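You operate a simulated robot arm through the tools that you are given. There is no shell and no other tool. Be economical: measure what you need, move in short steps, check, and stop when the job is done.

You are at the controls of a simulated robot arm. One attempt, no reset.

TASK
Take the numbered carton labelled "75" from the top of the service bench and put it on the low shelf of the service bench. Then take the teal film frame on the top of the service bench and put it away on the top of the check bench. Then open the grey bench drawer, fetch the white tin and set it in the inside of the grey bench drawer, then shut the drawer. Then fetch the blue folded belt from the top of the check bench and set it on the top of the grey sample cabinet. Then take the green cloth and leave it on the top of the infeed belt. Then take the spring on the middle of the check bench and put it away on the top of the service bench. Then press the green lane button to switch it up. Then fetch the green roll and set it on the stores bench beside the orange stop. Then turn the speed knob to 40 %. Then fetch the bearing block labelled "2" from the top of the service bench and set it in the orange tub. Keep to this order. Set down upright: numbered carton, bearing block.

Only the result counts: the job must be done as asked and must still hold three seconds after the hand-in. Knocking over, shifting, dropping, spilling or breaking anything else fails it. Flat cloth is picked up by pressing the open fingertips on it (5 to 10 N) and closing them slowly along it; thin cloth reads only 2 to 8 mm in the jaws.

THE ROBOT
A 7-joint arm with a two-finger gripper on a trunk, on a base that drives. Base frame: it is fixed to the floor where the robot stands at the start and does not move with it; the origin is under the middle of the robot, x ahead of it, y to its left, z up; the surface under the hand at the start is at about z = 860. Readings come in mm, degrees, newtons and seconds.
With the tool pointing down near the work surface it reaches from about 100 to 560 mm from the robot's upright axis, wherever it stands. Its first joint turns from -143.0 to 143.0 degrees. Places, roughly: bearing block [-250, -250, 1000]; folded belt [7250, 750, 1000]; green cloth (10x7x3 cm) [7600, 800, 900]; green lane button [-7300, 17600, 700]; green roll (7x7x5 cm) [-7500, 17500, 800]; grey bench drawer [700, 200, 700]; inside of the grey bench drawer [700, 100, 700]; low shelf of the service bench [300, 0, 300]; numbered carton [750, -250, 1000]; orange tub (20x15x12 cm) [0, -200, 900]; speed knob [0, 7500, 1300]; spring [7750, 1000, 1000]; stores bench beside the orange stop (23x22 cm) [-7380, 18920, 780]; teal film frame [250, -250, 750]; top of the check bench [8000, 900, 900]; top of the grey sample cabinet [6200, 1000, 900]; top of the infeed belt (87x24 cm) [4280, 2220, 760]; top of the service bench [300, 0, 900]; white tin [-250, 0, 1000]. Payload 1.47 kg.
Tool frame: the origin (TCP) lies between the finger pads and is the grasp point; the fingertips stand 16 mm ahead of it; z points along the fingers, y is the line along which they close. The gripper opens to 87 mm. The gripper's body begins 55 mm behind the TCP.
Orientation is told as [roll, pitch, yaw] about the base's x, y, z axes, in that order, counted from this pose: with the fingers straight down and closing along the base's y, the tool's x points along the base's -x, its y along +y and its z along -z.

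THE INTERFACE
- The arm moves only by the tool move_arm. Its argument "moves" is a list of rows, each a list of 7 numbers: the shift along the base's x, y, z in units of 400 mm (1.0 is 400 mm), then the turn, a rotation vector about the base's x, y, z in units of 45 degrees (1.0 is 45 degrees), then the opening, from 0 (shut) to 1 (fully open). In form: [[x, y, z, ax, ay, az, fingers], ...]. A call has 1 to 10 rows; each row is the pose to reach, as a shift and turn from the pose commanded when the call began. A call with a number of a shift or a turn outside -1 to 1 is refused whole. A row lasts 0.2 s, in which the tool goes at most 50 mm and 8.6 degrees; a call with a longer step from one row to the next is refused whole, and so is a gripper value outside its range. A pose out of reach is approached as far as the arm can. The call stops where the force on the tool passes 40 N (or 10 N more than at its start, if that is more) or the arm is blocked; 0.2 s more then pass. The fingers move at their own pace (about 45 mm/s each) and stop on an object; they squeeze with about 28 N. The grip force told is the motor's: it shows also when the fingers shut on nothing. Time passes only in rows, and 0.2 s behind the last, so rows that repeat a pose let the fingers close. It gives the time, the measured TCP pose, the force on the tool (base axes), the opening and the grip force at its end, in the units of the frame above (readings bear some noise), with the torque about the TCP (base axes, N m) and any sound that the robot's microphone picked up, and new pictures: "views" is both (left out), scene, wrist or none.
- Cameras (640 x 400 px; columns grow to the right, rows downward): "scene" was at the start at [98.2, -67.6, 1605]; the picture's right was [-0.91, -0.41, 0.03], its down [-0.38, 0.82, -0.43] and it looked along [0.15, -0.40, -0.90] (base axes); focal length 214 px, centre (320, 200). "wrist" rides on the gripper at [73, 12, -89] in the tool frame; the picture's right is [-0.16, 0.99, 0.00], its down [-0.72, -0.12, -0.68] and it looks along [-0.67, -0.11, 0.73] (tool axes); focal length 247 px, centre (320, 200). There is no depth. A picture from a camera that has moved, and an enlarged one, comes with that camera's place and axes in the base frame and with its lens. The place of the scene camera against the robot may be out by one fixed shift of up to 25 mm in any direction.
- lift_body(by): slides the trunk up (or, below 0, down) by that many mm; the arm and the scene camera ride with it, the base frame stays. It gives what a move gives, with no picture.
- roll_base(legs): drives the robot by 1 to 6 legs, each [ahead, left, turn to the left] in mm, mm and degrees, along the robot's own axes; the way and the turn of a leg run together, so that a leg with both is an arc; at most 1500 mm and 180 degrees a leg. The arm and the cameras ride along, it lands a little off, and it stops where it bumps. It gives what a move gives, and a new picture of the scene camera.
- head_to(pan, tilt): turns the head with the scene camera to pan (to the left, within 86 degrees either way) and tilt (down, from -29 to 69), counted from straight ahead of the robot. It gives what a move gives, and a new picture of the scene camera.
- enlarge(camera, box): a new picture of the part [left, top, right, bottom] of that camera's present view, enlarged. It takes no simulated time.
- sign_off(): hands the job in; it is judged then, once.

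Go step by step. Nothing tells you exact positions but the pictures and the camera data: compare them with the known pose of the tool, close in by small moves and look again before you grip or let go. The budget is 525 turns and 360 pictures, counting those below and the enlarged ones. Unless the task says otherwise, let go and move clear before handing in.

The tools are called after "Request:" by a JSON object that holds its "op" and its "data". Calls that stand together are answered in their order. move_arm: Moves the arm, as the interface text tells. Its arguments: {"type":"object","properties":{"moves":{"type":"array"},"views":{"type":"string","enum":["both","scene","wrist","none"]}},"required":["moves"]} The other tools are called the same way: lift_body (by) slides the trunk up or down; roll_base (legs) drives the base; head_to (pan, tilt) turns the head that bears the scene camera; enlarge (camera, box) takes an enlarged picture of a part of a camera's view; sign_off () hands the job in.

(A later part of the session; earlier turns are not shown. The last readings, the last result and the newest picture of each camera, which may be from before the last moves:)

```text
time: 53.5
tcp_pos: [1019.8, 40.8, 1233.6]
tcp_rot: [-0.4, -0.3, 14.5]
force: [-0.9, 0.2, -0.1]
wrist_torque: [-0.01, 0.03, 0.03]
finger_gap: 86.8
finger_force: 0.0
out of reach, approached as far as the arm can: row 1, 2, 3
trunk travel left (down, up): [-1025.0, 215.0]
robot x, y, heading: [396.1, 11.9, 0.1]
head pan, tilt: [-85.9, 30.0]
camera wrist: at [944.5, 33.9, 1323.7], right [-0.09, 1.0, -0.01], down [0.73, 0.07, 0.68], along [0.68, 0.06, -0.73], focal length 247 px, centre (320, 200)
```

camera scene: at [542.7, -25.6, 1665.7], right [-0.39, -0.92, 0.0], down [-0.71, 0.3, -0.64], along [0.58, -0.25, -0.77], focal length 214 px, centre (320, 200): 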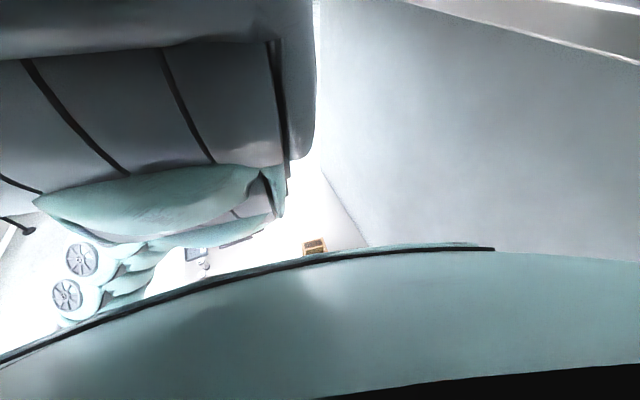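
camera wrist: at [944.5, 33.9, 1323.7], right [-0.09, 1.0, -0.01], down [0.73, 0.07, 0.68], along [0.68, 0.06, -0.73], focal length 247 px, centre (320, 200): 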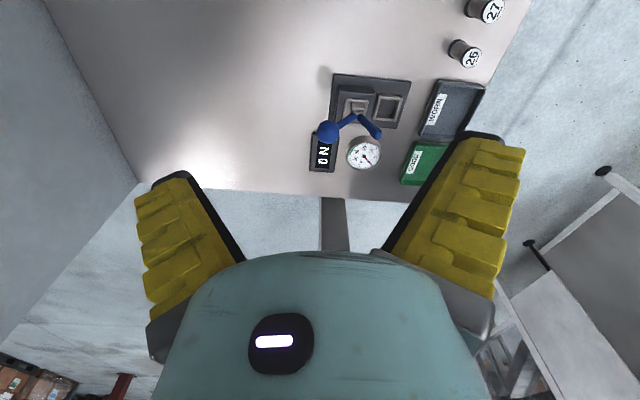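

The arm seems stuck with its elbow twisted sideways. I'll keep unwinding yaw negatively so that the wrist joint's other limit untwists the rest.

Request:
{"op": "move_arm", "data": {"moves": [[0, 0, 0, 0, 0, -0.19, 1], [0, 0, 0, 0, 0, -0.38, 1], [0, 0, 0, 0, 0, -0.57, 1], [0, 0, 0, 0, 0, -0.76, 1], [0, 0, 0, 0, 0, -0.95, 1]], "views": "none"}}

Request:
{"op": "move_arm", "data": {"moves": [[0, 0, 0, 0, 0, -0.19, 1], [0, 0, 0, 0, 0, -0.38, 1], [0, 0, 0, 0, 0, -0.57, 1], [0, 0, 0, 0, 0, -0.76, 1], [0, 0, 0, 0, 0, -0.95, 1]], "views": "none"}}

Request:
{"op": "head_to", "data": {"pan": -60, "tilt": 20}}

```text
time: 54.7
tcp_pos: [1018.4, 41.4, 1231.8]
tcp_rot: [-0.5, -0.3, -28.4]
force: [0.2, 0.7, 0.5]
wrist_torque: [0.0, 0.0, 0.01]
finger_gap: 87.1
finger_force: 0.2
trunk travel left (down, up): [-1025.0, 215.0]
robot x, y, heading: [393.0, 15.0, -0.1]
head pan, tilt: [-85.9, 30.0]
```

```text
time: 55.9
tcp_pos: [1018.7, 41.7, 1230.8]
tcp_rot: [-0.4, -0.4, -71.2]
force: [0.5, 0.6, 0.4]
wrist_torque: [0.01, 0.01, 0.02]
finger_gap: 87.2
finger_force: 0.0
trunk travel left (down, up): [-1025.0, 215.0]
robot x, y, heading: [396.5, 14.8, -0.1]
head pan, tilt: [-85.9, 30.0]
```

```text
time: 56.8
tcp_pos: [1018.4, 42.0, 1230.4]
tcp_rot: [-0.4, -0.3, -70.9]
force: [0.6, 0.0, -0.2]
wrist_torque: [0.02, -0.02, 0.01]
finger_gap: 87.2
finger_force: 0.0
trunk travel left (down, up): [-1025.0, 215.0]
robot x, y, heading: [397.9, 8.7, -0.0]
head pan, tilt: [-60.0, 20.0]
camera scene: at [555.1, -38.0, 1710.9], right [-0.46, -0.89, 0.0], down [-0.31, 0.16, -0.94], along [0.83, -0.43, -0.35], focal length 214 px, centre (320, 200)
```

scene: 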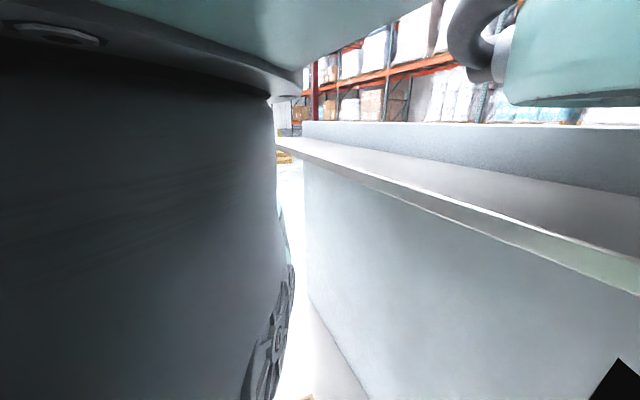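

The head is wedged between arm links and probably blocks the arm. I'll swing the arm left, turn the head fully right, then come back.

Request:
{"op": "move_arm", "data": {"moves": [[-0.02, 0.1, 0, 0, 0, 0, 1], [-0.04, 0.2, 0, 0, 0, 0, 1], [-0.06, 0.3, 0, 0, 0, 0, 1], [-0.1, 0.4, 0, 0, 0, 0, 1], [-0.15, 0.5, 0, 0, 0, 0, 1], [-0.2, 0.6, 0, 0, 0, 0, 1], [-0.27, 0.68, 0, 0, 0, 0, 1], [-0.35, 0.75, 0, 0, 0, 0, 1], [-0.43, 0.82, 0, 0, 0, 0, 1], [-0.51, 0.88, 0, 0, 0, 0, 1]], "views": "none"}}

Request:
{"op": "head_to", "data": {"pan": -86, "tilt": 40}}

```text
time: 59.0
tcp_pos: [816.3, 394.6, 1231.6]
tcp_rot: [-0.4, -0.3, -71.1]
force: [-0.1, 0.2, 0.8]
wrist_torque: [-0.01, -0.01, -0.02]
finger_gap: 87.1
finger_force: 0.1
trunk travel left (down, up): [-1025.0, 215.0]
robot x, y, heading: [395.8, 11.4, -0.2]
head pan, tilt: [-60.0, 20.0]
```

```text
time: 59.9
tcp_pos: [816.7, 393.9, 1229.8]
tcp_rot: [-0.5, -0.2, -71.0]
force: [0.0, 0.1, -0.2]
wrist_torque: [0.01, -0.02, -0.03]
finger_gap: 86.9
finger_force: 0.1
trunk travel left (down, up): [-1025.0, 215.0]
robot x, y, heading: [398.6, 13.8, 0.0]
head pan, tilt: [-85.9, 40.0]
camera scene: at [478.4, -80.2, 1680.7], right [-1.0, -0.07, 0.0], down [-0.05, 0.64, -0.77], along [0.05, -0.76, -0.64], focal length 214 px, centre (320, 200)
```

scene: 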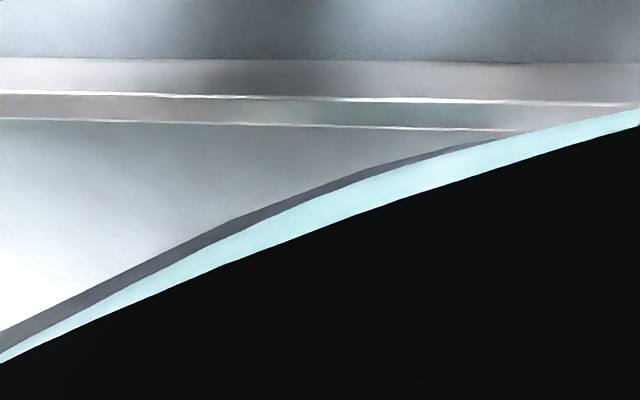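

That freed it. With the head parked at −86°, bring the hand back toward the small carton.

Request:
{"op": "move_arm", "data": {"moves": [[-0.04, -0.09, 0, 0, 0, 0.18, 1], [-0.08, -0.18, 0, 0, 0, 0.36, 1], [-0.12, -0.27, 0, 0, 0, 0.54, 1], [-0.16, -0.36, 0, 0, 0, 0.72, 1], [-0.2, -0.45, 0, 0, 0, 0.9, 1], [-0.24, -0.54, 0, 0, 0, 0.95, 1], [-0.26, -0.63, 0, 0, 0, 0.97, 1], [-0.28, -0.72, 0, 0, 0, 0.97, 1], [-0.3, -0.81, 0, 0, 0, 0.97, 1], [-0.3, -0.9, 0, 0, 0, 0.97, 1]], "views": "wrist"}}

```text
time: 62.1
tcp_pos: [815.2, 346.3, 1234.4]
tcp_rot: [-0.5, -0.4, -27.2]
force: [0.3, 0.3, 0.9]
wrist_torque: [-0.02, -0.01, 0.0]
finger_gap: 86.8
finger_force: 0.0
out of reach, approached as far as the arm can: row 2, 3, 4, 5, 6, 7, 8, 9, 10
trunk travel left (down, up): [-1025.0, 215.0]
robot x, y, heading: [398.5, 16.7, -0.0]
head pan, tilt: [-85.9, 40.0]
camera wrist: at [754.6, 390.1, 1323.4], right [0.59, 0.8, -0.01], down [0.59, -0.43, 0.69], along [0.55, -0.41, -0.73], focal length 247 px, centre (320, 200)
```

wrist: 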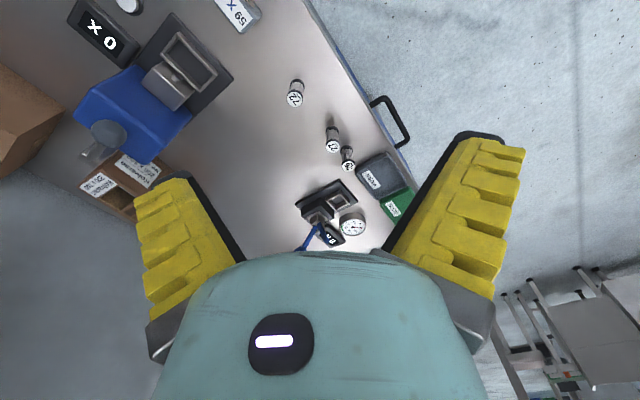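

Still can't draw inward. I'll turn the yaw further negative and test an inward pull there.

Request:
{"op": "move_arm", "data": {"moves": [[0, 0, 0, 0, 0, -0.19, 1], [0, 0, 0, 0, 0, -0.38, 1], [0, 0, 0, 0, 0, -0.57, 1], [0, 0, 0, 0, 0, -0.76, 1], [0, 0, 0, 0, 0, -0.95, 1]], "views": "none"}}

Request:
{"op": "move_arm", "data": {"moves": [[0, 0, 0, 0, 0, -0.19, 1], [0, 0, 0, 0, 0, -0.38, 1], [0, 0, 0, 0, 0, -0.57, 1], [0, 0, 0, 0, 0, -0.76, 1], [0, 0, 0, 0, 0, -0.95, 1]], "views": "none"}}

Request:
{"op": "move_arm", "data": {"moves": [[-0.08, -0.06, 0, 0, 0, 0, 1], [-0.16, -0.12, 0, 0, 0, 0, 1], [-0.24, -0.18, 0, 0, 0, 0, 1]], "views": "none"}}

```text
time: 63.3
tcp_pos: [821.7, 342.6, 1233.8]
tcp_rot: [-0.4, -0.3, -70.3]
force: [-0.6, -0.9, -0.2]
wrist_torque: [-0.01, 0.0, 0.0]
finger_gap: 86.9
finger_force: 0.0
out of reach, approached as far as the arm can: row 1, 2, 3, 4, 5
trunk travel left (down, up): [-1025.0, 215.0]
robot x, y, heading: [393.9, 13.3, 0.0]
head pan, tilt: [-85.9, 40.0]
```

```text
time: 64.5
tcp_pos: [824.3, 340.4, 1233.7]
tcp_rot: [-0.9, -0.3, -112.8]
force: [0.6, 0.1, 0.0]
wrist_torque: [0.01, 0.0, 0.01]
finger_gap: 86.7
finger_force: 0.1
trunk travel left (down, up): [-1025.0, 215.0]
robot x, y, heading: [395.9, 12.9, 0.1]
head pan, tilt: [-85.9, 40.0]
```

```text
time: 65.3
tcp_pos: [824.0, 341.2, 1235.0]
tcp_rot: [-0.8, -0.4, -112.7]
force: [0.3, 0.0, 0.0]
wrist_torque: [-0.01, -0.02, 0.04]
finger_gap: 87.0
finger_force: 0.1
out of reach, approached as far as the arm can: row 1, 2, 3
trunk travel left (down, up): [-1025.0, 215.0]
robot x, y, heading: [393.6, 13.8, -0.2]
head pan, tilt: [-85.9, 40.0]
```

Request:
{"op": "move_arm", "data": {"moves": [[0, 0, -0.08, 0, 0, 0, 1], [0, 0, -0.16, 0, 0, 0, 1], [0, 0, -0.24, 0, 0, 0, 1]], "views": "none"}}

Request:
{"op": "move_arm", "data": {"moves": [[-0.08, -0.06, 0, 0, 0, 0, 1], [-0.16, -0.12, 0, 0, 0, 0, 1], [-0.24, -0.18, 0, 0, 0, 0, 1]], "views": "none"}}

```text
time: 66.1
tcp_pos: [825.8, 364.2, 1205.4]
tcp_rot: [-3.7, 2.6, -111.6]
force: [7.8, -0.5, 0.9]
wrist_torque: [0.05, 0.59, 0.01]
finger_gap: 87.0
finger_force: 0.2
out of reach, approached as far as the arm can: row 1, 2, 3
trunk travel left (down, up): [-1025.0, 215.0]
robot x, y, heading: [399.5, 12.7, -0.1]
head pan, tilt: [-85.9, 40.0]
```

```text
time: 67.1
tcp_pos: [703.8, 314.3, 1103.7]
tcp_rot: [-5.6, -4.3, -99.6]
force: [0.3, 0.4, -0.3]
wrist_torque: [0.0, -0.01, -0.02]
finger_gap: 87.2
finger_force: 0.1
out of reach, approached as far as the arm can: row 1, 2, 3
trunk travel left (down, up): [-1025.0, 215.0]
robot x, y, heading: [393.7, 13.9, 0.1]
head pan, tilt: [-85.9, 40.0]
stopped in row 3: the arm was blocked; the commanded pose is now the measured one
```

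It popped free somewhat. Try further moves from here.

Request:
{"op": "move_arm", "data": {"moves": [[0, -0.08, 0.05, 0, 0, 0, 1], [0, -0.16, 0.1, 0, 0, 0, 1], [0, -0.24, 0.15, 0, 0, 0, 1]], "views": "none"}}

Request:
{"op": "head_to", "data": {"pan": -70, "tilt": 0}}

```text
time: 68.1
tcp_pos: [741.0, 256.4, 1113.4]
tcp_rot: [-5.6, -4.3, -105.5]
force: [0.5, 0.2, -0.1]
wrist_torque: [0.01, 0.02, 0.0]
finger_gap: 87.3
finger_force: 0.0
out of reach, approached as far as the arm can: row 2, 3
trunk travel left (down, up): [-1025.0, 215.0]
robot x, y, heading: [395.9, 10.7, -0.0]
head pan, tilt: [-85.9, 40.0]
stopped in row 3: the arm was blocked; the commanded pose is now the measured one
```

```text
time: 69.2
tcp_pos: [741.1, 257.5, 1113.9]
tcp_rot: [-5.6, -4.2, -105.5]
force: [-0.1, 0.6, 0.5]
wrist_torque: [0.02, -0.01, -0.02]
finger_gap: 86.7
finger_force: 0.1
trunk travel left (down, up): [-1025.0, 215.0]
robot x, y, heading: [398.7, 12.3, -0.2]
head pan, tilt: [-70.0, 0.0]
camera scene: at [503.0, -80.1, 1744.2], right [-0.94, -0.34, 0.0], down [0.0, 0.0, -1.0], along [0.34, -0.94, 0.0], focal length 214 px, centre (320, 200)
```

scene: 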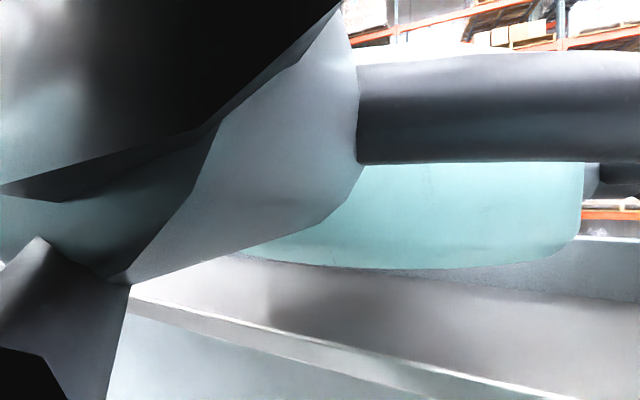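

The elbow has swung around to the right of the head. Better to work with the hand low relative to the trunk. Raise the trunk fully and lower the hand so that the elbow drops.

Request:
{"op": "lift_body", "data": {"by": 210}}

Request:
{"op": "move_arm", "data": {"moves": [[0.03, 0.03, -0.1, 0, 0, 0, 1], [0.06, 0.06, -0.2, 0, 0, 0, 1], [0.1, 0.1, -0.3, 0, 0, 0, 1], [0.1, 0.1, -0.4, 0, 0, 0, 1]], "views": "scene"}}

```text
time: 71.5
tcp_pos: [741.0, 257.3, 1323.2]
tcp_rot: [-5.7, -4.2, -105.5]
force: [-0.2, -0.8, -0.2]
wrist_torque: [0.02, 0.01, -0.01]
finger_gap: 87.1
finger_force: 0.0
trunk travel left (down, up): [-1235.0, 5.0]
robot x, y, heading: [392.7, 11.7, -0.1]
head pan, tilt: [-70.0, 0.0]
```

```text
time: 72.5
tcp_pos: [769.1, 285.4, 1228.0]
tcp_rot: [-5.7, -4.4, -105.2]
force: [0.6, 0.3, 0.4]
wrist_torque: [-0.01, 0.04, 0.03]
finger_gap: 86.9
finger_force: 0.1
out of reach, approached as far as the arm can: row 3, 4
trunk travel left (down, up): [-1235.0, 5.0]
robot x, y, heading: [395.3, 11.6, -0.0]
head pan, tilt: [-70.0, 0.0]
camera scene: at [503.0, -80.1, 1954.3], right [-0.94, -0.34, 0.0], down [0.0, 0.0, -1.0], along [0.34, -0.94, 0.0], focal length 214 px, centre (320, 200)
```

scene: 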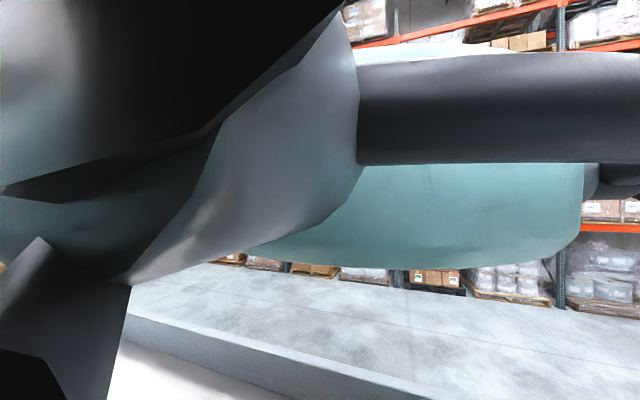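

That structure is fixed, part of the robot. I'll bring the yaw back near the arm's azimuth, tool vertical, then test going down.

Request:
{"op": "move_arm", "data": {"moves": [[0, 0, 0.05, 0, 0, 0.19, 1], [0, 0, 0.1, 0, 0, 0.38, 1], [0, 0, 0.1, 0, 0, 0.57, 1], [0, 0, 0.1, 0, 0, 0.76, 1], [0, 0, 0.1, 0, 0, 0.95, 1]], "views": "none"}}

Request:
{"op": "move_arm", "data": {"moves": [[0, 0, 0, 0, 0, 0.19, 1], [0, 0, 0, 0, 0, 0.38, 1], [0, 0, 0, 0, 0, 0.57, 1], [0, 0, 0, 0, 0, 0.76, 1], [0, 0, 0, 0, 0, 0.95, 1]], "views": "none"}}

Request:
{"op": "move_arm", "data": {"moves": [[0, 0, 0, 0, 0, 0.19, 1], [0, 0, 0, 0, 0, 0.38, 1], [0, 0, 0, 0, 0, 0.57, 1], [0, 0, 0, 0, 0, 0.76, 1], [0, 0, 0, 0, 0, 0.95, 1]], "views": "none"}}

Request:
{"op": "move_arm", "data": {"moves": [[0, 0, -0.1, 0, 0, 0, 1], [0, 0, -0.2, 0, 0, 0, 1], [0, 0, -0.3, 0, 0, 0, 1]], "views": "wrist"}}

```text
time: 73.7
tcp_pos: [769.4, 283.3, 1269.3]
tcp_rot: [-5.6, -4.3, -62.3]
force: [-0.1, -0.5, 0.3]
wrist_torque: [-0.02, 0.01, 0.01]
finger_gap: 87.0
finger_force: 0.1
trunk travel left (down, up): [-1235.0, 5.0]
robot x, y, heading: [393.1, 15.5, -0.2]
head pan, tilt: [-70.0, 0.0]
```

```text
time: 74.8
tcp_pos: [769.7, 283.9, 1270.0]
tcp_rot: [-5.6, -4.2, -19.6]
force: [0.5, -0.5, -0.8]
wrist_torque: [0.01, 0.0, 0.03]
finger_gap: 86.9
finger_force: 0.2
trunk travel left (down, up): [-1235.0, 5.0]
robot x, y, heading: [397.0, 15.1, -0.0]
head pan, tilt: [-70.0, 0.0]
```

```text
time: 76.0
tcp_pos: [769.2, 282.3, 1270.4]
tcp_rot: [-5.9, -4.3, 23.1]
force: [-0.4, 1.1, 0.7]
wrist_torque: [0.01, 0.0, 0.0]
finger_gap: 86.8
finger_force: 0.0
trunk travel left (down, up): [-1235.0, 5.0]
robot x, y, heading: [394.7, 9.6, -0.1]
head pan, tilt: [-70.0, 0.0]
```

```text
time: 76.8
tcp_pos: [767.8, 282.2, 1210.5]
tcp_rot: [-5.5, -4.2, 22.9]
force: [-0.7, 0.2, 0.4]
wrist_torque: [-0.04, 0.01, -0.02]
finger_gap: 87.2
finger_force: 0.0
out of reach, approached as far as the arm can: row 2, 3
trunk travel left (down, up): [-1235.0, 5.0]
robot x, y, heading: [402.4, 12.6, 0.1]
head pan, tilt: [-70.0, 0.0]
camera wrist: at [686.6, 269.5, 1293.0], right [-0.23, 0.97, -0.08], down [0.64, 0.22, 0.74], along [0.73, 0.12, -0.67], focal length 247 px, centre (320, 200)
```

wrist: 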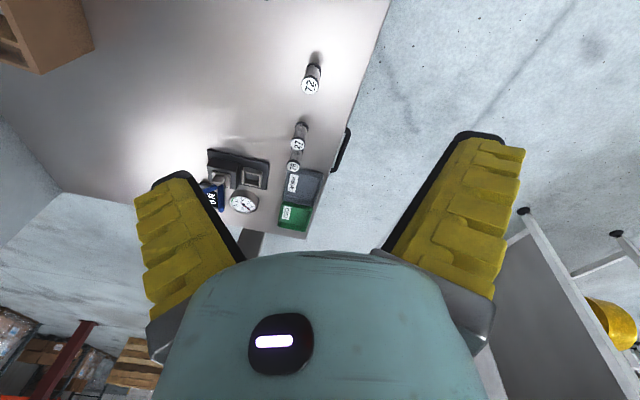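

The low limit seems natural. Now raise slightly and test moving to −y here.

Request:
{"op": "move_arm", "data": {"moves": [[0, -0.04, 0.1, 0, 0, 0, 1], [0, -0.12, 0.16, 0, 0, 0, 1], [0, -0.22, 0.16, 0, 0, 0, 1], [0, -0.32, 0.16, 0, 0, 0, 1], [0, -0.42, 0.16, 0, 0, 0, 1], [0, -0.52, 0.16, 0, 0, 0, 1], [0, -0.62, 0.16, 0, 0, 0, 1], [0, -0.72, 0.16, 0, 0, 0, 1]], "views": "none"}}

```text
time: 78.7
tcp_pos: [802.5, 13.6, 1198.8]
tcp_rot: [-6.1, -4.4, 23.5]
force: [-0.2, -3.3, 0.1]
wrist_torque: [0.26, -0.01, 0.02]
finger_gap: 87.1
finger_force: 0.0
out of reach, approached as far as the arm can: row 2, 3, 4, 5, 6, 7, 8
trunk travel left (down, up): [-1235.0, 5.0]
robot x, y, heading: [398.2, 12.2, 0.2]
head pan, tilt: [-70.0, 0.0]
```

The arm now moved to azimuth 0 but presses lightly, maybe on the head. I'll try sending the head to the left side.

Request:
{"op": "head_to", "data": {"pan": 86, "tilt": -25}}

```text
time: 81.1
tcp_pos: [801.4, 18.8, 1198.9]
tcp_rot: [-5.6, -4.1, 24.2]
force: [0.9, 0.1, -0.4]
wrist_torque: [0.03, 0.01, 0.03]
finger_gap: 87.2
finger_force: 0.1
trunk travel left (down, up): [-1235.0, 5.0]
robot x, y, heading: [396.3, 15.5, -0.2]
head pan, tilt: [85.9, -25.0]
camera scene: at [477.5, 75.3, 1990.0], right [1.0, -0.07, 0.0], down [0.03, 0.42, -0.91], along [0.07, 0.9, 0.42], focal length 214 px, centre (320, 200)
```

scene: 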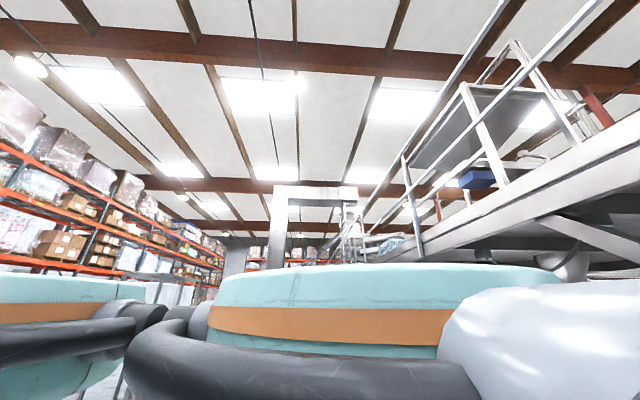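

The head now turned freely with the camera tilted up. Test the arm again.

Request:
{"op": "move_arm", "data": {"moves": [[-0.05, -0.02, 0.05, 0.05, 0.05, -0.1, 1], [-0.1, -0.04, 0.1, 0.1, 0.08, -0.2, 1], [-0.15, -0.06, 0.15, 0.13, 0.1, -0.3, 1], [-0.2, -0.08, 0.2, 0.13, 0.1, -0.4, 1], [-0.25, -0.1, 0.2, 0.13, 0.1, -0.5, 1]], "views": "wrist"}}

```text
time: 82.3
tcp_pos: [722.9, -37.5, 1175.9]
tcp_rot: [1.2, -1.1, 0.1]
force: [-0.5, 1.1, -0.9]
wrist_torque: [-0.05, 0.0, 0.01]
finger_gap: 87.0
finger_force: 0.0
out of reach, approached as far as the arm can: row 1, 2, 3, 4, 5
trunk travel left (down, up): [-1235.0, 5.0]
robot x, y, heading: [395.8, 19.1, -0.1]
head pan, tilt: [85.9, -25.0]
camera wrist: at [648.1, -28.0, 1263.9], right [0.16, 0.99, 0.02], down [0.71, -0.13, 0.69], along [0.69, -0.09, -0.72], focal length 247 px, centre (320, 200)
```

wrist: 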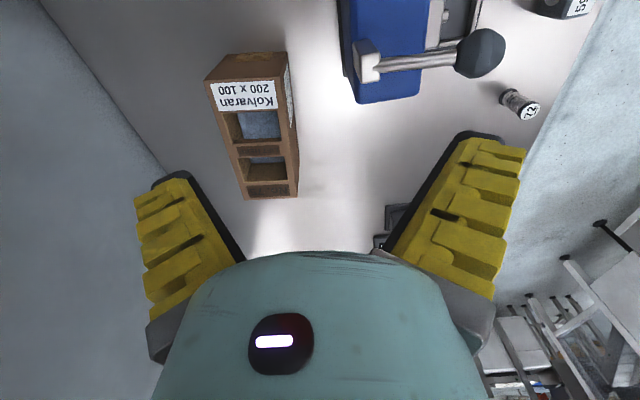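

Good view of the small carton now ("Kolvaran 200×100"). Test a pure upward move.

Request:
{"op": "move_arm", "data": {"moves": [[0, 0, 0.08, 0, 0, 0, 1], [0, 0, 0.16, 0, 0, 0, 1], [0, 0, 0.24, 0, 0, 0, 1]], "views": "none"}}

Request:
{"op": "enlarge", "data": {"camera": "wrist", "box": [180, 30, 340, 210]}}

```text
time: 83.1
tcp_pos: [742.9, -54.5, 1184.4]
tcp_rot: [0.9, -1.0, 0.1]
force: [-0.1, 0.0, -0.4]
wrist_torque: [0.03, 0.0, -0.02]
finger_gap: 87.1
finger_force: 0.0
out of reach, approached as far as the arm can: row 1, 2, 3
trunk travel left (down, up): [-1235.0, 5.0]
robot x, y, heading: [394.7, 12.6, 0.1]
head pan, tilt: [85.9, -25.0]
```

```text
2.22 times, centred on (260, 120) of wrist
camera zoom: at [667.4, -45.2, 1272.9], right [0.16, 0.99, 0.02], down [0.71, -0.13, 0.69], along [0.69, -0.09, -0.72], focal length 549 px, centre (453, 378)
```

zoom: 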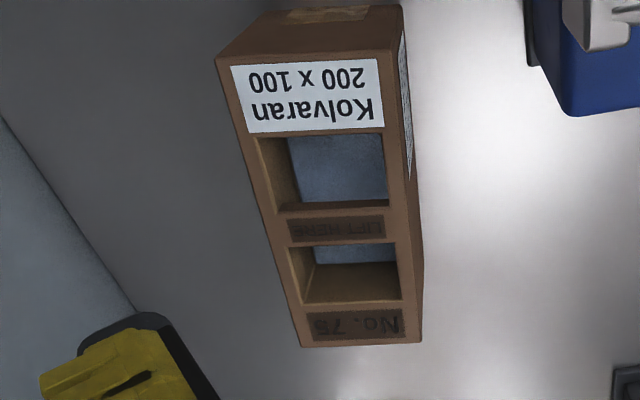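

The carton is No. 75, about 200×100 on top with a "LIFT HERE" bar between two windows. The arm seems to be at a wrist limit; I'll test by tilting the tool while raising.

Request:
{"op": "move_arm", "data": {"moves": [[0, 0, 0.05, 0, -0.15, 0, 1], [0, 0, 0.1, 0, -0.3, 0, 1], [0, 0, 0.15, 0, -0.45, 0, 1], [0, 0, 0.2, 0, -0.6, 0, 1]], "views": "none"}}

```text
time: 84.1
tcp_pos: [748.1, -72.4, 1197.8]
tcp_rot: [0.9, -28.2, 4.7]
force: [0.2, -1.0, -0.6]
wrist_torque: [0.02, 0.02, -0.05]
finger_gap: 86.9
finger_force: 0.1
out of reach, approached as far as the arm can: row 1, 2, 3, 4
trunk travel left (down, up): [-1235.0, 5.0]
robot x, y, heading: [399.2, 14.1, -0.2]
head pan, tilt: [85.9, -25.0]
```

Request:
{"op": "move_arm", "data": {"moves": [[0, 0, 0.05, 0, 0.18, 0, 1], [0, 0, 0.1, 0, 0.36, 0, 1], [0, 0, 0.15, 0, 0.54, 0, 1], [0, 0, 0.2, 0, 0.72, 0, 1], [0, 0, 0.25, 0, 0.9, 0, 1], [0, 0, 0.3, 0, 1.0, 0, 1]], "views": "none"}}

```text
time: 85.5
tcp_pos: [777.8, -112.2, 1293.1]
tcp_rot: [1.4, 16.3, -0.4]
force: [-0.4, -0.3, -0.2]
wrist_torque: [0.03, -0.02, 0.03]
finger_gap: 87.1
finger_force: 0.1
out of reach, approached as far as the arm can: row 1, 2, 3, 4, 5, 6
trunk travel left (down, up): [-1235.0, 5.0]
robot x, y, heading: [396.4, 14.5, -0.0]
head pan, tilt: [85.9, -25.0]
```

Tilting inward frees height, so it is a wrist limit. Let me look at the arm's posture with the head.

Request:
{"op": "head_to", "data": {"pan": 45, "tilt": 30}}

```text
time: 86.7
tcp_pos: [777.2, -109.5, 1292.3]
tcp_rot: [1.4, 16.2, -0.3]
force: [-0.3, -0.2, 0.0]
wrist_torque: [0.01, -0.03, -0.01]
finger_gap: 87.1
finger_force: 0.1
trunk travel left (down, up): [-1235.0, 5.0]
robot x, y, heading: [393.4, 11.5, -0.3]
head pan, tilt: [45.0, 30.0]
camera scene: at [524.3, 80.7, 1914.0], right [0.83, -0.56, 0.0], down [-0.24, -0.35, -0.91], along [0.51, 0.75, -0.42], focal length 214 px, centre (320, 200)
```

scene: 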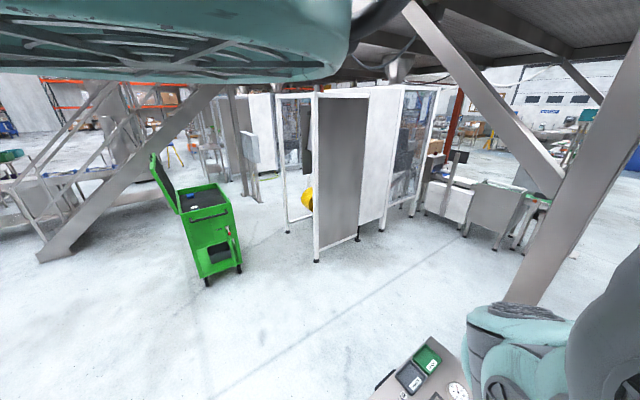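

Left view is useful. Vertical moves can be done with the trunk, so I only need a workable band. Return the tool to vertical and test how far down it goes from here.

Request:
{"op": "move_arm", "data": {"moves": [[0, 0, -0.08, 0, -0.18, 0, 1], [0, 0.05, -0.16, -0.02, -0.36, 0, 1], [0, 0.1, -0.26, -0.03, -0.36, 0, 1], [0, 0.1, -0.36, -0.03, -0.36, 0, 1], [0, 0.1, -0.46, -0.03, -0.36, 0, 1], [0, 0.1, -0.56, -0.03, -0.36, 0, 1]], "views": "wrist"}}

```text
time: 88.1
tcp_pos: [774.9, -61.3, 1148.7]
tcp_rot: [-0.2, 0.7, -0.1]
force: [-0.2, 0.0, 0.3]
wrist_torque: [0.0, -0.02, -0.02]
finger_gap: 86.8
finger_force: 0.1
out of reach, approached as far as the arm can: row 2, 4, 5, 6
trunk travel left (down, up): [-1235.0, 5.0]
robot x, y, heading: [397.6, 11.9, 0.1]
head pan, tilt: [45.0, 30.0]
camera wrist: at [702.8, -50.2, 1239.1], right [0.16, 0.99, -0.01], down [0.73, -0.11, 0.67], along [0.66, -0.11, -0.74], focal length 247 px, centre (320, 200)
```

wrist: 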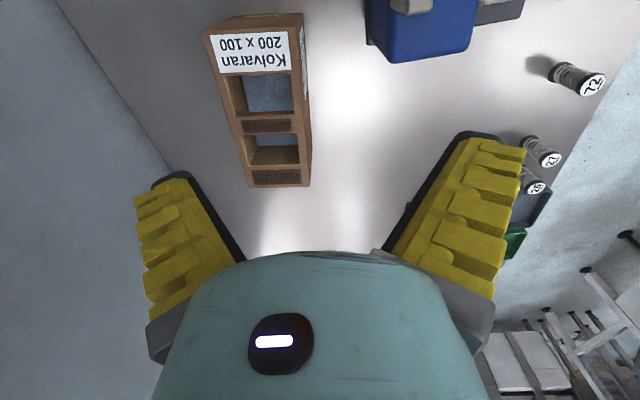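

Request:
{"op": "move_arm", "data": {"moves": [[0.1, 0, 0.03, 0, 0, 0, 1], [0.2, 0, 0.06, 0, 0, 0, 1], [0.3, 0, 0.09, 0, 0, 0, 1], [0.4, 0, 0.12, 0, 0, 0, 1]], "views": "none"}}

Request:
{"op": "move_arm", "data": {"moves": [[0, 0, 0.1, 0, 0, 0, 1], [0, 0, 0.2, 0, 0, 0, 1], [0, 0, 0.3, 0, 0, 0, 1], [0, 0, 0.4, 0, 0, 0, 1], [0, 0, 0.5, 0, 0, 0, 1]], "views": "none"}}

Request:
{"op": "move_arm", "data": {"moves": [[-0.1, 0, 0, 0, 0, 0, 1], [-0.2, 0, 0, 0, 0, 0, 1], [-0.3, 0, 0, 0, 0, 0, 1], [-0.4, 0, 0, 0, 0, 0, 1], [-0.5, 0, 0, 0, 0, 0, 1]], "views": "none"}}

```text
time: 89.1
tcp_pos: [908.8, -61.4, 1201.5]
tcp_rot: [-0.4, 0.8, -0.1]
force: [1.3, -1.1, -0.1]
wrist_torque: [0.03, 0.06, 0.03]
finger_gap: 86.9
finger_force: 0.1
out of reach, approached as far as the arm can: row 4
trunk travel left (down, up): [-1235.0, 5.0]
robot x, y, heading: [399.0, 14.0, -0.0]
head pan, tilt: [45.0, 30.0]
```

```text
time: 90.3
tcp_pos: [908.3, -60.6, 1251.7]
tcp_rot: [-0.3, 0.7, 0.1]
force: [0.5, -0.1, 0.2]
wrist_torque: [0.02, -0.03, -0.02]
finger_gap: 87.1
finger_force: 0.0
out of reach, approached as far as the arm can: row 2, 3, 4, 5
trunk travel left (down, up): [-1235.0, 5.0]
robot x, y, heading: [394.9, 12.3, -0.1]
head pan, tilt: [45.0, 30.0]
```

```text
time: 91.5
tcp_pos: [812.6, -70.3, 1247.2]
tcp_rot: [0.0, 5.4, -6.5]
force: [0.2, -0.4, -1.3]
wrist_torque: [-0.05, 0.07, 0.04]
finger_gap: 87.1
finger_force: 0.0
out of reach, approached as far as the arm can: row 1, 2, 3, 4, 5
trunk travel left (down, up): [-1235.0, 5.0]
robot x, y, heading: [400.3, 9.6, -0.3]
head pan, tilt: [45.0, 30.0]
```

Request:
{"op": "move_arm", "data": {"moves": [[-0.1, 0, 0, 0, -0.1, 0.1, 1], [-0.2, 0, 0, 0, -0.1, 0.15, 1], [-0.3, 0, 0, 0, -0.1, 0.15, 1], [-0.4, 0, 0, 0, -0.1, 0.15, 1], [-0.4, 0, 0, 0, -0.1, 0.15, 1], [-0.4, 0, 0, 0, -0.1, 0.15, 1]], "views": "none"}}

Request:
{"op": "move_arm", "data": {"moves": [[0, 0, 0.1, 0, 0, 0, 1], [0, 0, 0.2, 0, 0, 0, 1], [0, 0, 0.3, 0, 0, 0, 1], [0, 0, 0.3, 0, 0, 0, 1]], "views": "none"}}

Request:
{"op": "move_arm", "data": {"moves": [[-0.1, 0, 0, 0, 0, 0, 1], [-0.2, 0, 0, 0, 0, 0, 1], [-0.3, 0, 0, 0, 0, 0, 1], [-0.4, 0, 0, 0, 0, 0, 1], [-0.5, 0, 0, 0, 0, 0, 1]], "views": "none"}}

```text
time: 92.9
tcp_pos: [669.8, -65.6, 1174.4]
tcp_rot: [-0.4, 1.0, 6.3]
force: [0.3, 0.1, 0.3]
wrist_torque: [-0.01, -0.04, 0.02]
finger_gap: 86.8
finger_force: 0.0
out of reach, approached as far as the arm can: row 1, 2, 3, 4, 5, 6
trunk travel left (down, up): [-1235.0, 5.0]
robot x, y, heading: [397.0, 13.8, -0.2]
head pan, tilt: [45.0, 30.0]
```

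```text
time: 93.9
tcp_pos: [671.9, -96.2, 1186.7]
tcp_rot: [-0.4, 0.9, 6.1]
force: [-0.6, -0.2, 0.9]
wrist_torque: [-0.03, -0.01, 0.01]
finger_gap: 87.0
finger_force: 0.0
out of reach, approached as far as the arm can: row 1, 2, 3, 4
trunk travel left (down, up): [-1235.0, 5.0]
robot x, y, heading: [399.1, 15.6, -0.1]
head pan, tilt: [45.0, 30.0]
```

```text
time: 95.1
tcp_pos: [473.9, -96.7, 1187.2]
tcp_rot: [-0.5, 0.8, 6.2]
force: [0.2, -0.1, 0.0]
wrist_torque: [-0.01, 0.03, -0.01]
finger_gap: 86.8
finger_force: 0.0
trunk travel left (down, up): [-1235.0, 5.0]
robot x, y, heading: [395.6, 13.3, -0.4]
head pan, tilt: [45.0, 30.0]
```

Radial motion works down to r≈135 in this band. Test height here again.

Request:
{"op": "move_arm", "data": {"moves": [[0, 0, 0.1, 0, 0, 0, 1], [0, 0, 0.2, 0, 0, 0, 1], [0, 0, 0.3, 0, 0, 0, 1]], "views": "none"}}

Request:
{"op": "move_arm", "data": {"moves": [[0.1, 0, 0, 0, 0, 0, 1], [0.2, 0, 0, 0, 0, 0, 1], [0.3, 0, 0, 0, 0, 0, 1], [0.4, 0, 0, 0, 0, 0, 1], [0.5, 0, 0, 0, 0, 0, 1], [0.6, 0, 0, 0, 0, 0, 1], [0.7, 0, 0, 0, 0, 0, 1]], "views": "none"}}

```text
time: 95.9
tcp_pos: [453.4, -151.3, 1259.4]
tcp_rot: [-0.3, 0.9, 6.1]
force: [0.1, -0.1, -1.3]
wrist_torque: [-0.01, 0.01, 0.01]
finger_gap: 86.9
finger_force: 0.0
out of reach, approached as far as the arm can: row 1, 2, 3
trunk travel left (down, up): [-1235.0, 5.0]
robot x, y, heading: [394.5, 12.3, -0.1]
head pan, tilt: [45.0, 30.0]
```

```text
time: 97.5
tcp_pos: [752.8, -170.1, 1253.2]
tcp_rot: [-0.1, 0.8, 6.3]
force: [0.6, -0.1, 1.1]
wrist_torque: [-0.02, 0.03, 0.01]
finger_gap: 86.8
finger_force: 0.1
out of reach, approached as far as the arm can: row 1, 2, 3, 4, 5, 6, 7
trunk travel left (down, up): [-1235.0, 5.0]
robot x, y, heading: [401.3, 17.7, -0.3]
head pan, tilt: [45.0, 30.0]
```

The arm band has improved. The lift bar is near (810, −128, 990). I'll yaw to 90° so the fingers close along x, then look.

Request:
{"op": "move_arm", "data": {"moves": [[0.02, 0.02, 0, 0, 0, 0.19, 1], [0.05, 0.05, 0, 0, 0, 0.38, 1], [0.08, 0.08, 0, 0, 0, 0.57, 1], [0.1, 0.1, 0, 0, 0, 0.76, 1], [0.1, 0.1, 0, 0, 0, 0.94, 1]], "views": "none"}}

Request:
{"op": "move_arm", "data": {"moves": [[0, 0, 0, 0, 0, 0.19, 1], [0, 0, 0, 0, 0, 0.38, 1], [0, 0, 0, 0, 0, 0.57, 1], [0, 0, 0, 0, 0, 0.76, 1], [0, 0, 0, 0, 0, 0.92, 1]], "views": "wrist"}}

```text
time: 98.7
tcp_pos: [799.0, -137.4, 1254.9]
tcp_rot: [-0.5, 0.9, 48.4]
force: [0.1, 0.1, -0.5]
wrist_torque: [-0.04, -0.01, -0.01]
finger_gap: 87.0
finger_force: 0.1
out of reach, approached as far as the arm can: row 3, 4, 5
trunk travel left (down, up): [-1235.0, 5.0]
robot x, y, heading: [397.2, 14.3, -0.5]
head pan, tilt: [45.0, 30.0]
```

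```text
time: 99.9
tcp_pos: [803.4, -143.4, 1249.7]
tcp_rot: [-0.4, 1.0, 89.8]
force: [-0.2, -0.3, 0.4]
wrist_torque: [0.02, 0.05, -0.02]
finger_gap: 86.8
finger_force: 0.0
out of reach, approached as far as the arm can: row 5
trunk travel left (down, up): [-1235.0, 5.0]
robot x, y, heading: [398.0, 13.6, 0.1]
head pan, tilt: [45.0, 30.0]
camera wrist: at [790.9, -214.5, 1339.4], right [-0.99, 0.16, -0.01], down [0.11, 0.74, 0.67], along [0.11, 0.66, -0.74], focal length 247 px, centre (320, 200)
```

wrist: 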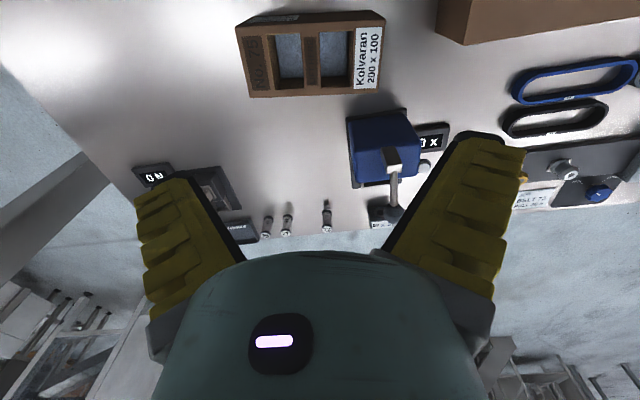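

The carton's bar sits around (820,−135), box axis turned about −7°. Align and lower the trunk by 150 for a closer look.

Request:
{"op": "move_arm", "data": {"moves": [[0.02, 0.01, 0, 0, 0, -0.08, 1], [0.04, 0.02, 0, 0, 0, -0.15, 1]], "views": "none"}}

Request:
{"op": "lift_body", "data": {"by": -150}}

Request:
{"op": "enlarge", "data": {"camera": "wrist", "box": [0, 0, 640, 400]}}

```text
time: 100.5
tcp_pos: [820.5, -134.3, 1247.7]
tcp_rot: [-0.5, 1.1, 83.2]
force: [0.1, 0.3, -0.5]
wrist_torque: [0.03, -0.01, 0.05]
finger_gap: 87.0
finger_force: 0.0
trunk travel left (down, up): [-1235.0, 5.0]
robot x, y, heading: [394.0, 18.0, -0.5]
head pan, tilt: [45.0, 30.0]
```

```text
time: 102.2
tcp_pos: [819.7, -133.1, 1098.4]
tcp_rot: [-0.5, 0.9, 83.1]
force: [0.1, -0.4, 0.7]
wrist_torque: [0.0, 0.0, -0.01]
finger_gap: 86.9
finger_force: 0.0
trunk travel left (down, up): [-1085.0, 155.0]
robot x, y, heading: [396.3, 13.3, 0.1]
head pan, tilt: [45.0, 30.0]
```

```text
1.00 times, centred on (320, 200) of wrist (not enlarged: the box is as wide or as high as the picture)
camera zoom: at [798.7, -203.6, 1188.8], right [-0.96, 0.28, -0.01], down [0.2, 0.72, 0.67], along [0.19, 0.64, -0.74], focal length 247 px, centre (320, 200)
```

zoom: 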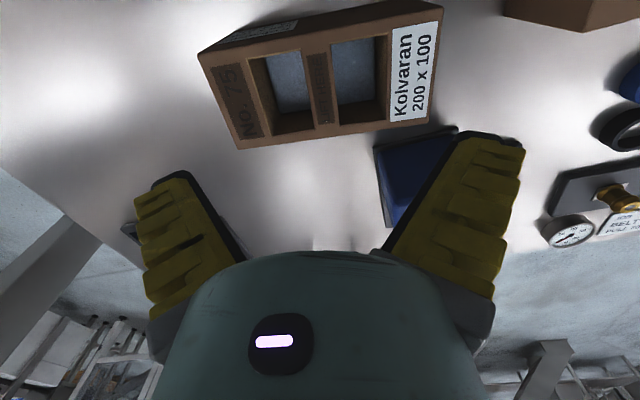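

Triangulated: bar top near (823, −128, ~940). Correct sideways and lower by 90 more.

Request:
{"op": "move_arm", "data": {"moves": [[0.008, 0.014, 0, 0, 0, -0.02, 1], [0.008, 0.014, 0, 0, 0, -0.02, 1]], "views": "none"}}

Request:
{"op": "lift_body", "data": {"by": -95}}

Request:
{"op": "enlarge", "data": {"camera": "wrist", "box": [0, 0, 640, 400]}}

```text
time: 102.8
tcp_pos: [821.9, -128.1, 1098.0]
tcp_rot: [-0.5, 1.0, 82.2]
force: [-0.4, 0.9, -0.2]
wrist_torque: [0.02, 0.02, 0.0]
finger_gap: 87.0
finger_force: 0.0
trunk travel left (down, up): [-1085.0, 155.0]
robot x, y, heading: [398.5, 13.4, -0.2]
head pan, tilt: [45.0, 30.0]
```

```text
time: 104.1
tcp_pos: [822.0, -148.6, 1016.2]
tcp_rot: [-0.6, 2.5, 82.2]
force: [-1.0, 0.6, -0.4]
wrist_torque: [0.04, -0.01, -0.01]
finger_gap: 87.4
finger_force: 0.1
trunk travel left (down, up): [-990.0, 250.0]
robot x, y, heading: [398.8, 19.3, 0.1]
head pan, tilt: [45.0, 30.0]
```

```text
1.00 times, centred on (320, 200) of wrist (not enlarged: the box is as wide or as high as the picture)
camera zoom: at [800.3, -215.1, 1108.9], right [-0.96, 0.29, -0.02], down [0.21, 0.73, 0.65], along [0.2, 0.62, -0.76], focal length 247 px, centre (320, 200)
```

zoom: 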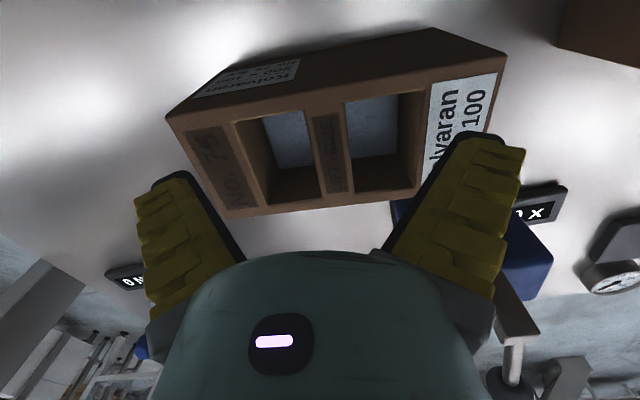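

The hand shifted sideways during the last lowering, so something of the arm or body touched. I'll raise back and look around with the head camera.

Request:
{"op": "lift_body", "data": {"by": 60}}

Request:
{"op": "head_to", "data": {"pan": -60, "tilt": -20}}

```text
time: 105.1
tcp_pos: [823.9, -129.1, 1062.2]
tcp_rot: [-0.5, 1.0, 82.2]
force: [-0.4, -0.2, -0.6]
wrist_torque: [-0.01, 0.0, -0.02]
finger_gap: 86.8
finger_force: 0.1
trunk travel left (down, up): [-1050.0, 190.0]
robot x, y, heading: [399.1, 14.5, -0.1]
head pan, tilt: [45.0, 30.0]
```

```text
time: 107.0
tcp_pos: [823.5, -127.6, 1062.3]
tcp_rot: [-0.5, 1.0, 82.3]
force: [-0.1, 0.5, 0.6]
wrist_torque: [0.01, 0.02, 0.02]
finger_gap: 87.0
finger_force: 0.1
trunk travel left (down, up): [-1050.0, 190.0]
robot x, y, heading: [398.2, 13.1, -0.4]
head pan, tilt: [-60.0, -20.0]
camera scene: at [510.3, -61.4, 1798.6], right [-0.87, -0.5, 0.0], down [0.17, -0.3, -0.94], along [0.47, -0.81, 0.34], focal length 214 px, centre (320, 200)
```

scene: 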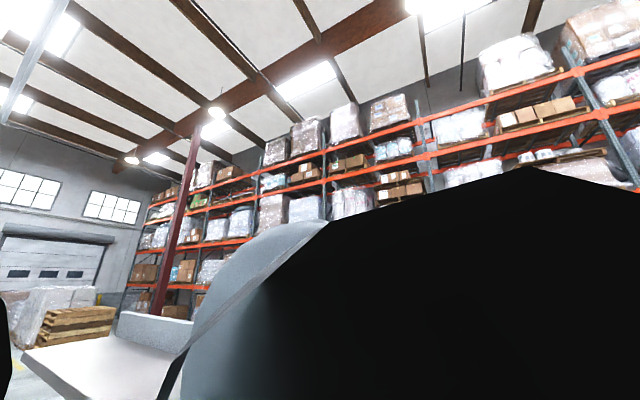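

The elbow sticks out to the right and meets the rear shelf wall when lowered. Better: stand in front of the bench facing −y. Raise, drive left and ahead, turn −90°.

Request:
{"op": "lift_body", "data": {"by": 185}}

Request:
{"op": "roll_base", "data": {"legs": [[0, 350, 0], [350, 0, 0], [0, 0, -90]]}}

```text
time: 109.0
tcp_pos: [823.0, -126.8, 1248.5]
tcp_rot: [-0.5, 1.1, 82.2]
force: [0.1, 1.1, -0.2]
wrist_torque: [-0.02, -0.03, 0.01]
finger_gap: 87.1
finger_force: 0.2
trunk travel left (down, up): [-1235.0, 5.0]
robot x, y, heading: [399.1, 11.8, 0.0]
head pan, tilt: [-60.0, -20.0]
```

```text
time: 117.0
tcp_pos: [586.7, -64.3, 1248.1]
tcp_rot: [-0.5, 0.9, -9.4]
force: [-0.1, -0.8, -0.2]
wrist_torque: [0.0, 0.0, -0.01]
finger_gap: 87.3
finger_force: 0.0
trunk travel left (down, up): [-1235.0, 5.0]
robot x, y, heading: [739.0, 356.2, -91.9]
head pan, tilt: [-60.0, -20.0]
camera scene: at [677.2, 241.7, 1983.6], right [-0.47, 0.88, 0.0], down [-0.3, -0.16, -0.94], along [-0.83, -0.45, 0.34], focal length 214 px, centre (320, 200)
```

scene: 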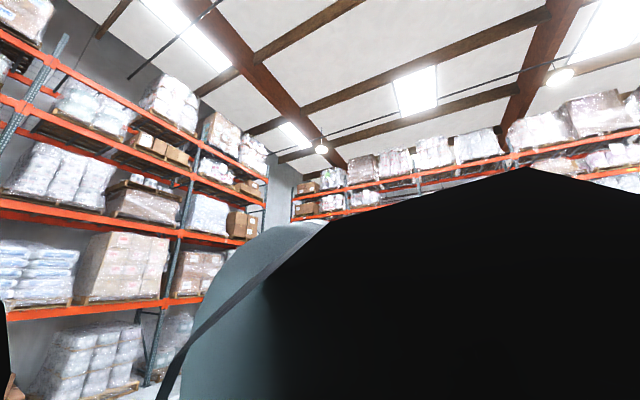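

Now standing in front of the bench at (739,356) facing −y. Swing the hand to the carton with yaw −98.

Request:
{"op": "move_arm", "data": {"moves": [[0.08, -0.02, 0, 0, 0, -0.19, 1], [0.16, -0.05, 0, 0, 0, -0.38, 1], [0.24, -0.08, 0, 0, 0, -0.57, 1], [0.32, -0.11, 0, 0, 0, -0.76, 1], [0.4, -0.13, 0, 0, 0, -0.95, 1], [0.48, -0.14, 0, 0, 0, -1, 1], [0.56, -0.15, 0, 0, 0, -1, 1], [0.59, -0.16, 0, 0, 0, -1, 1]], "views": "none"}}

Request:
{"op": "move_arm", "data": {"moves": [[0, 0, 0, 0, 0, -0.19, 1], [0, 0, 0, 0, 0, -0.38, 1], [0, 0, 0, 0, 0, -0.57, 1], [0, 0, 0, 0, 0, -0.76, 1], [0, 0, 0, 0, 0, -0.95, 1], [0, 0, 0, 0, 0, -0.97, 1]], "views": "wrist"}}

```text
time: 118.8
tcp_pos: [823.7, -128.1, 1247.6]
tcp_rot: [-0.5, 0.9, -54.4]
force: [0.2, -0.3, -0.2]
wrist_torque: [-0.05, -0.01, 0.01]
finger_gap: 86.8
finger_force: 0.0
trunk travel left (down, up): [-1235.0, 5.0]
robot x, y, heading: [741.8, 359.7, -91.6]
head pan, tilt: [-60.0, -20.0]
```

```text
time: 120.2
tcp_pos: [824.4, -128.6, 1246.8]
tcp_rot: [-0.5, 1.0, -98.2]
force: [1.3, 0.5, 0.1]
wrist_torque: [0.02, 0.01, 0.0]
finger_gap: 86.8
finger_force: 0.0
trunk travel left (down, up): [-1235.0, 5.0]
robot x, y, heading: [739.7, 358.2, -91.4]
head pan, tilt: [-60.0, -20.0]
camera wrist: at [845.4, -60.6, 1337.9], right [0.95, -0.3, -0.01], down [-0.21, -0.71, 0.67], along [-0.21, -0.64, -0.74], focal length 247 px, centre (320, 200)
```

wrist: 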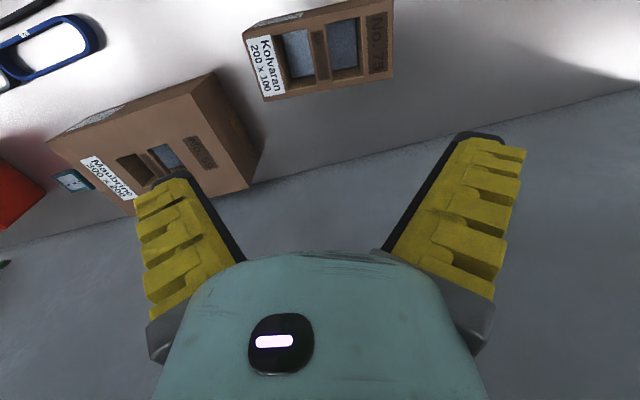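

Good, no limits hit. Lower the trunk 200 and re-measure.

Request:
{"op": "lift_body", "data": {"by": -200}}

Request:
{"op": "enlarge", "data": {"camera": "wrist", "box": [0, 0, 640, 400]}}

```text
time: 122.3
tcp_pos: [823.0, -128.9, 1047.1]
tcp_rot: [-0.5, 1.0, -98.1]
force: [0.5, -0.2, 0.4]
wrist_torque: [-0.06, -0.01, 0.01]
finger_gap: 86.7
finger_force: 0.0
trunk travel left (down, up): [-1035.0, 205.0]
robot x, y, heading: [741.9, 357.1, -91.6]
head pan, tilt: [-60.0, -20.0]
```

```text
1.00 times, centred on (320, 200) of wrist (not enlarged: the box is as wide or as high as the picture)
camera zoom: at [845.4, -60.6, 1137.9], right [0.96, -0.29, -0.01], down [-0.21, -0.71, 0.67], along [-0.2, -0.64, -0.74], focal length 247 px, centre (320, 200)
```

zoom: 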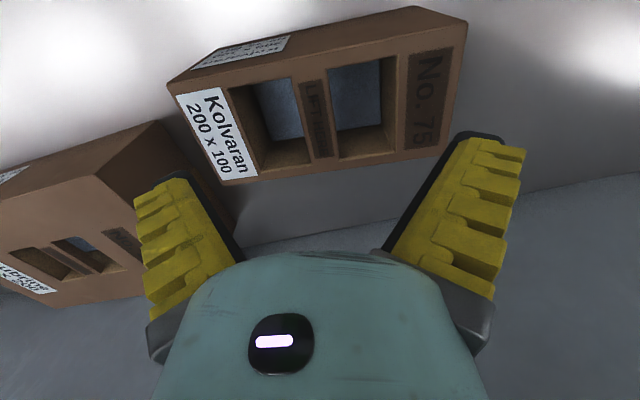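

Bar top near (820,−130,~970). Shift 3 mm and lower 55, then check.

Request:
{"op": "move_arm", "data": {"moves": [[-0.007, -0.002, 0, 0, 0, 0, 1], [-0.007, -0.002, 0, 0, 0, 0, 1]], "views": "none"}}

Request:
{"op": "lift_body", "data": {"by": -55}}

Request:
{"op": "enlarge", "data": {"camera": "wrist", "box": [120, 60, 520, 310]}}

```text
time: 122.9
tcp_pos: [820.0, -130.1, 1046.6]
tcp_rot: [-0.5, 1.0, -98.2]
force: [-0.3, 0.6, -0.7]
wrist_torque: [-0.02, -0.01, -0.03]
finger_gap: 87.2
finger_force: 0.1
trunk travel left (down, up): [-1035.0, 205.0]
robot x, y, heading: [739.4, 357.9, -91.7]
head pan, tilt: [-60.0, -20.0]
```

```text
time: 123.9
tcp_pos: [821.3, -129.7, 992.4]
tcp_rot: [-0.5, 1.0, -98.0]
force: [0.1, -0.1, -0.5]
wrist_torque: [0.01, 0.01, 0.0]
finger_gap: 86.9
finger_force: 0.1
trunk travel left (down, up): [-980.0, 260.0]
robot x, y, heading: [742.0, 356.5, -91.7]
head pan, tilt: [-60.0, -20.0]
```

```text
1.60 times, centred on (320, 185) of wrist
camera zoom: at [842.7, -61.8, 1082.9], right [0.96, -0.29, -0.01], down [-0.21, -0.71, 0.67], along [-0.2, -0.64, -0.74], focal length 395 px, centre (320, 224)
```

zoom: 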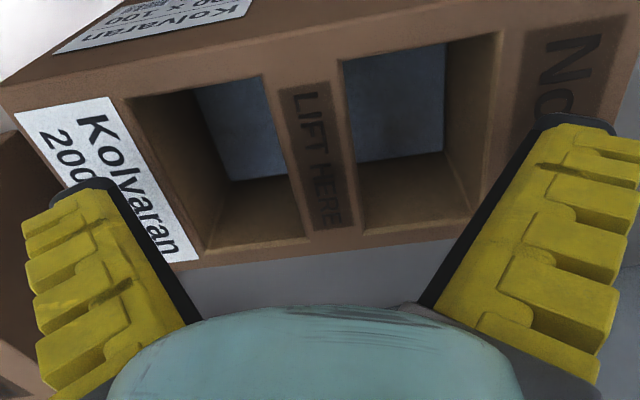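

The fingertips appear wider than expected; I'll close the fingers here in the air to see where they meet in the picture.

Request:
{"op": "move_arm", "data": {"moves": [[0, 0, 0.05, 0, 0, 0, 0], [0, 0, 0.05, 0, 0, 0, 0], [0, 0, 0.05, 0, 0, 0, 0], [0, 0, 0.05, 0, 0, 0, 0], [0, 0, 0.05, 0, 0, 0, 0], [0, 0, 0.05, 0, 0, 0, 0]], "views": "wrist"}}

```text
time: 125.3
tcp_pos: [819.5, -130.8, 1013.4]
tcp_rot: [-0.5, 1.1, -98.0]
force: [-0.4, -0.5, -0.1]
wrist_torque: [0.0, 0.03, -0.01]
finger_gap: 0.0
finger_force: 27.2
trunk travel left (down, up): [-980.0, 260.0]
robot x, y, heading: [741.7, 358.6, -91.3]
head pan, tilt: [-60.0, -20.0]
camera wrist: at [841.7, -62.6, 1103.4], right [0.96, -0.29, -0.01], down [-0.21, -0.71, 0.67], along [-0.2, -0.64, -0.74], focal length 247 px, centre (320, 200)
```

wrist: 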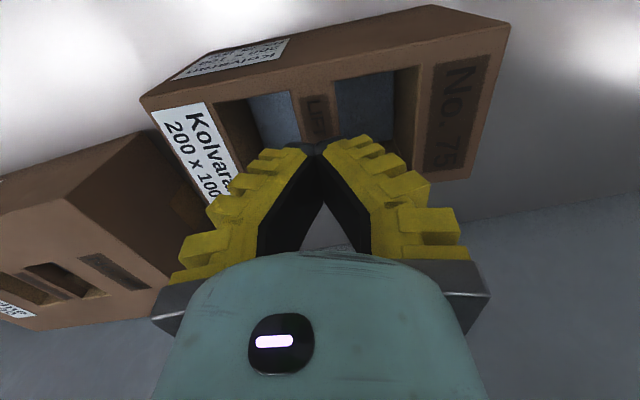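

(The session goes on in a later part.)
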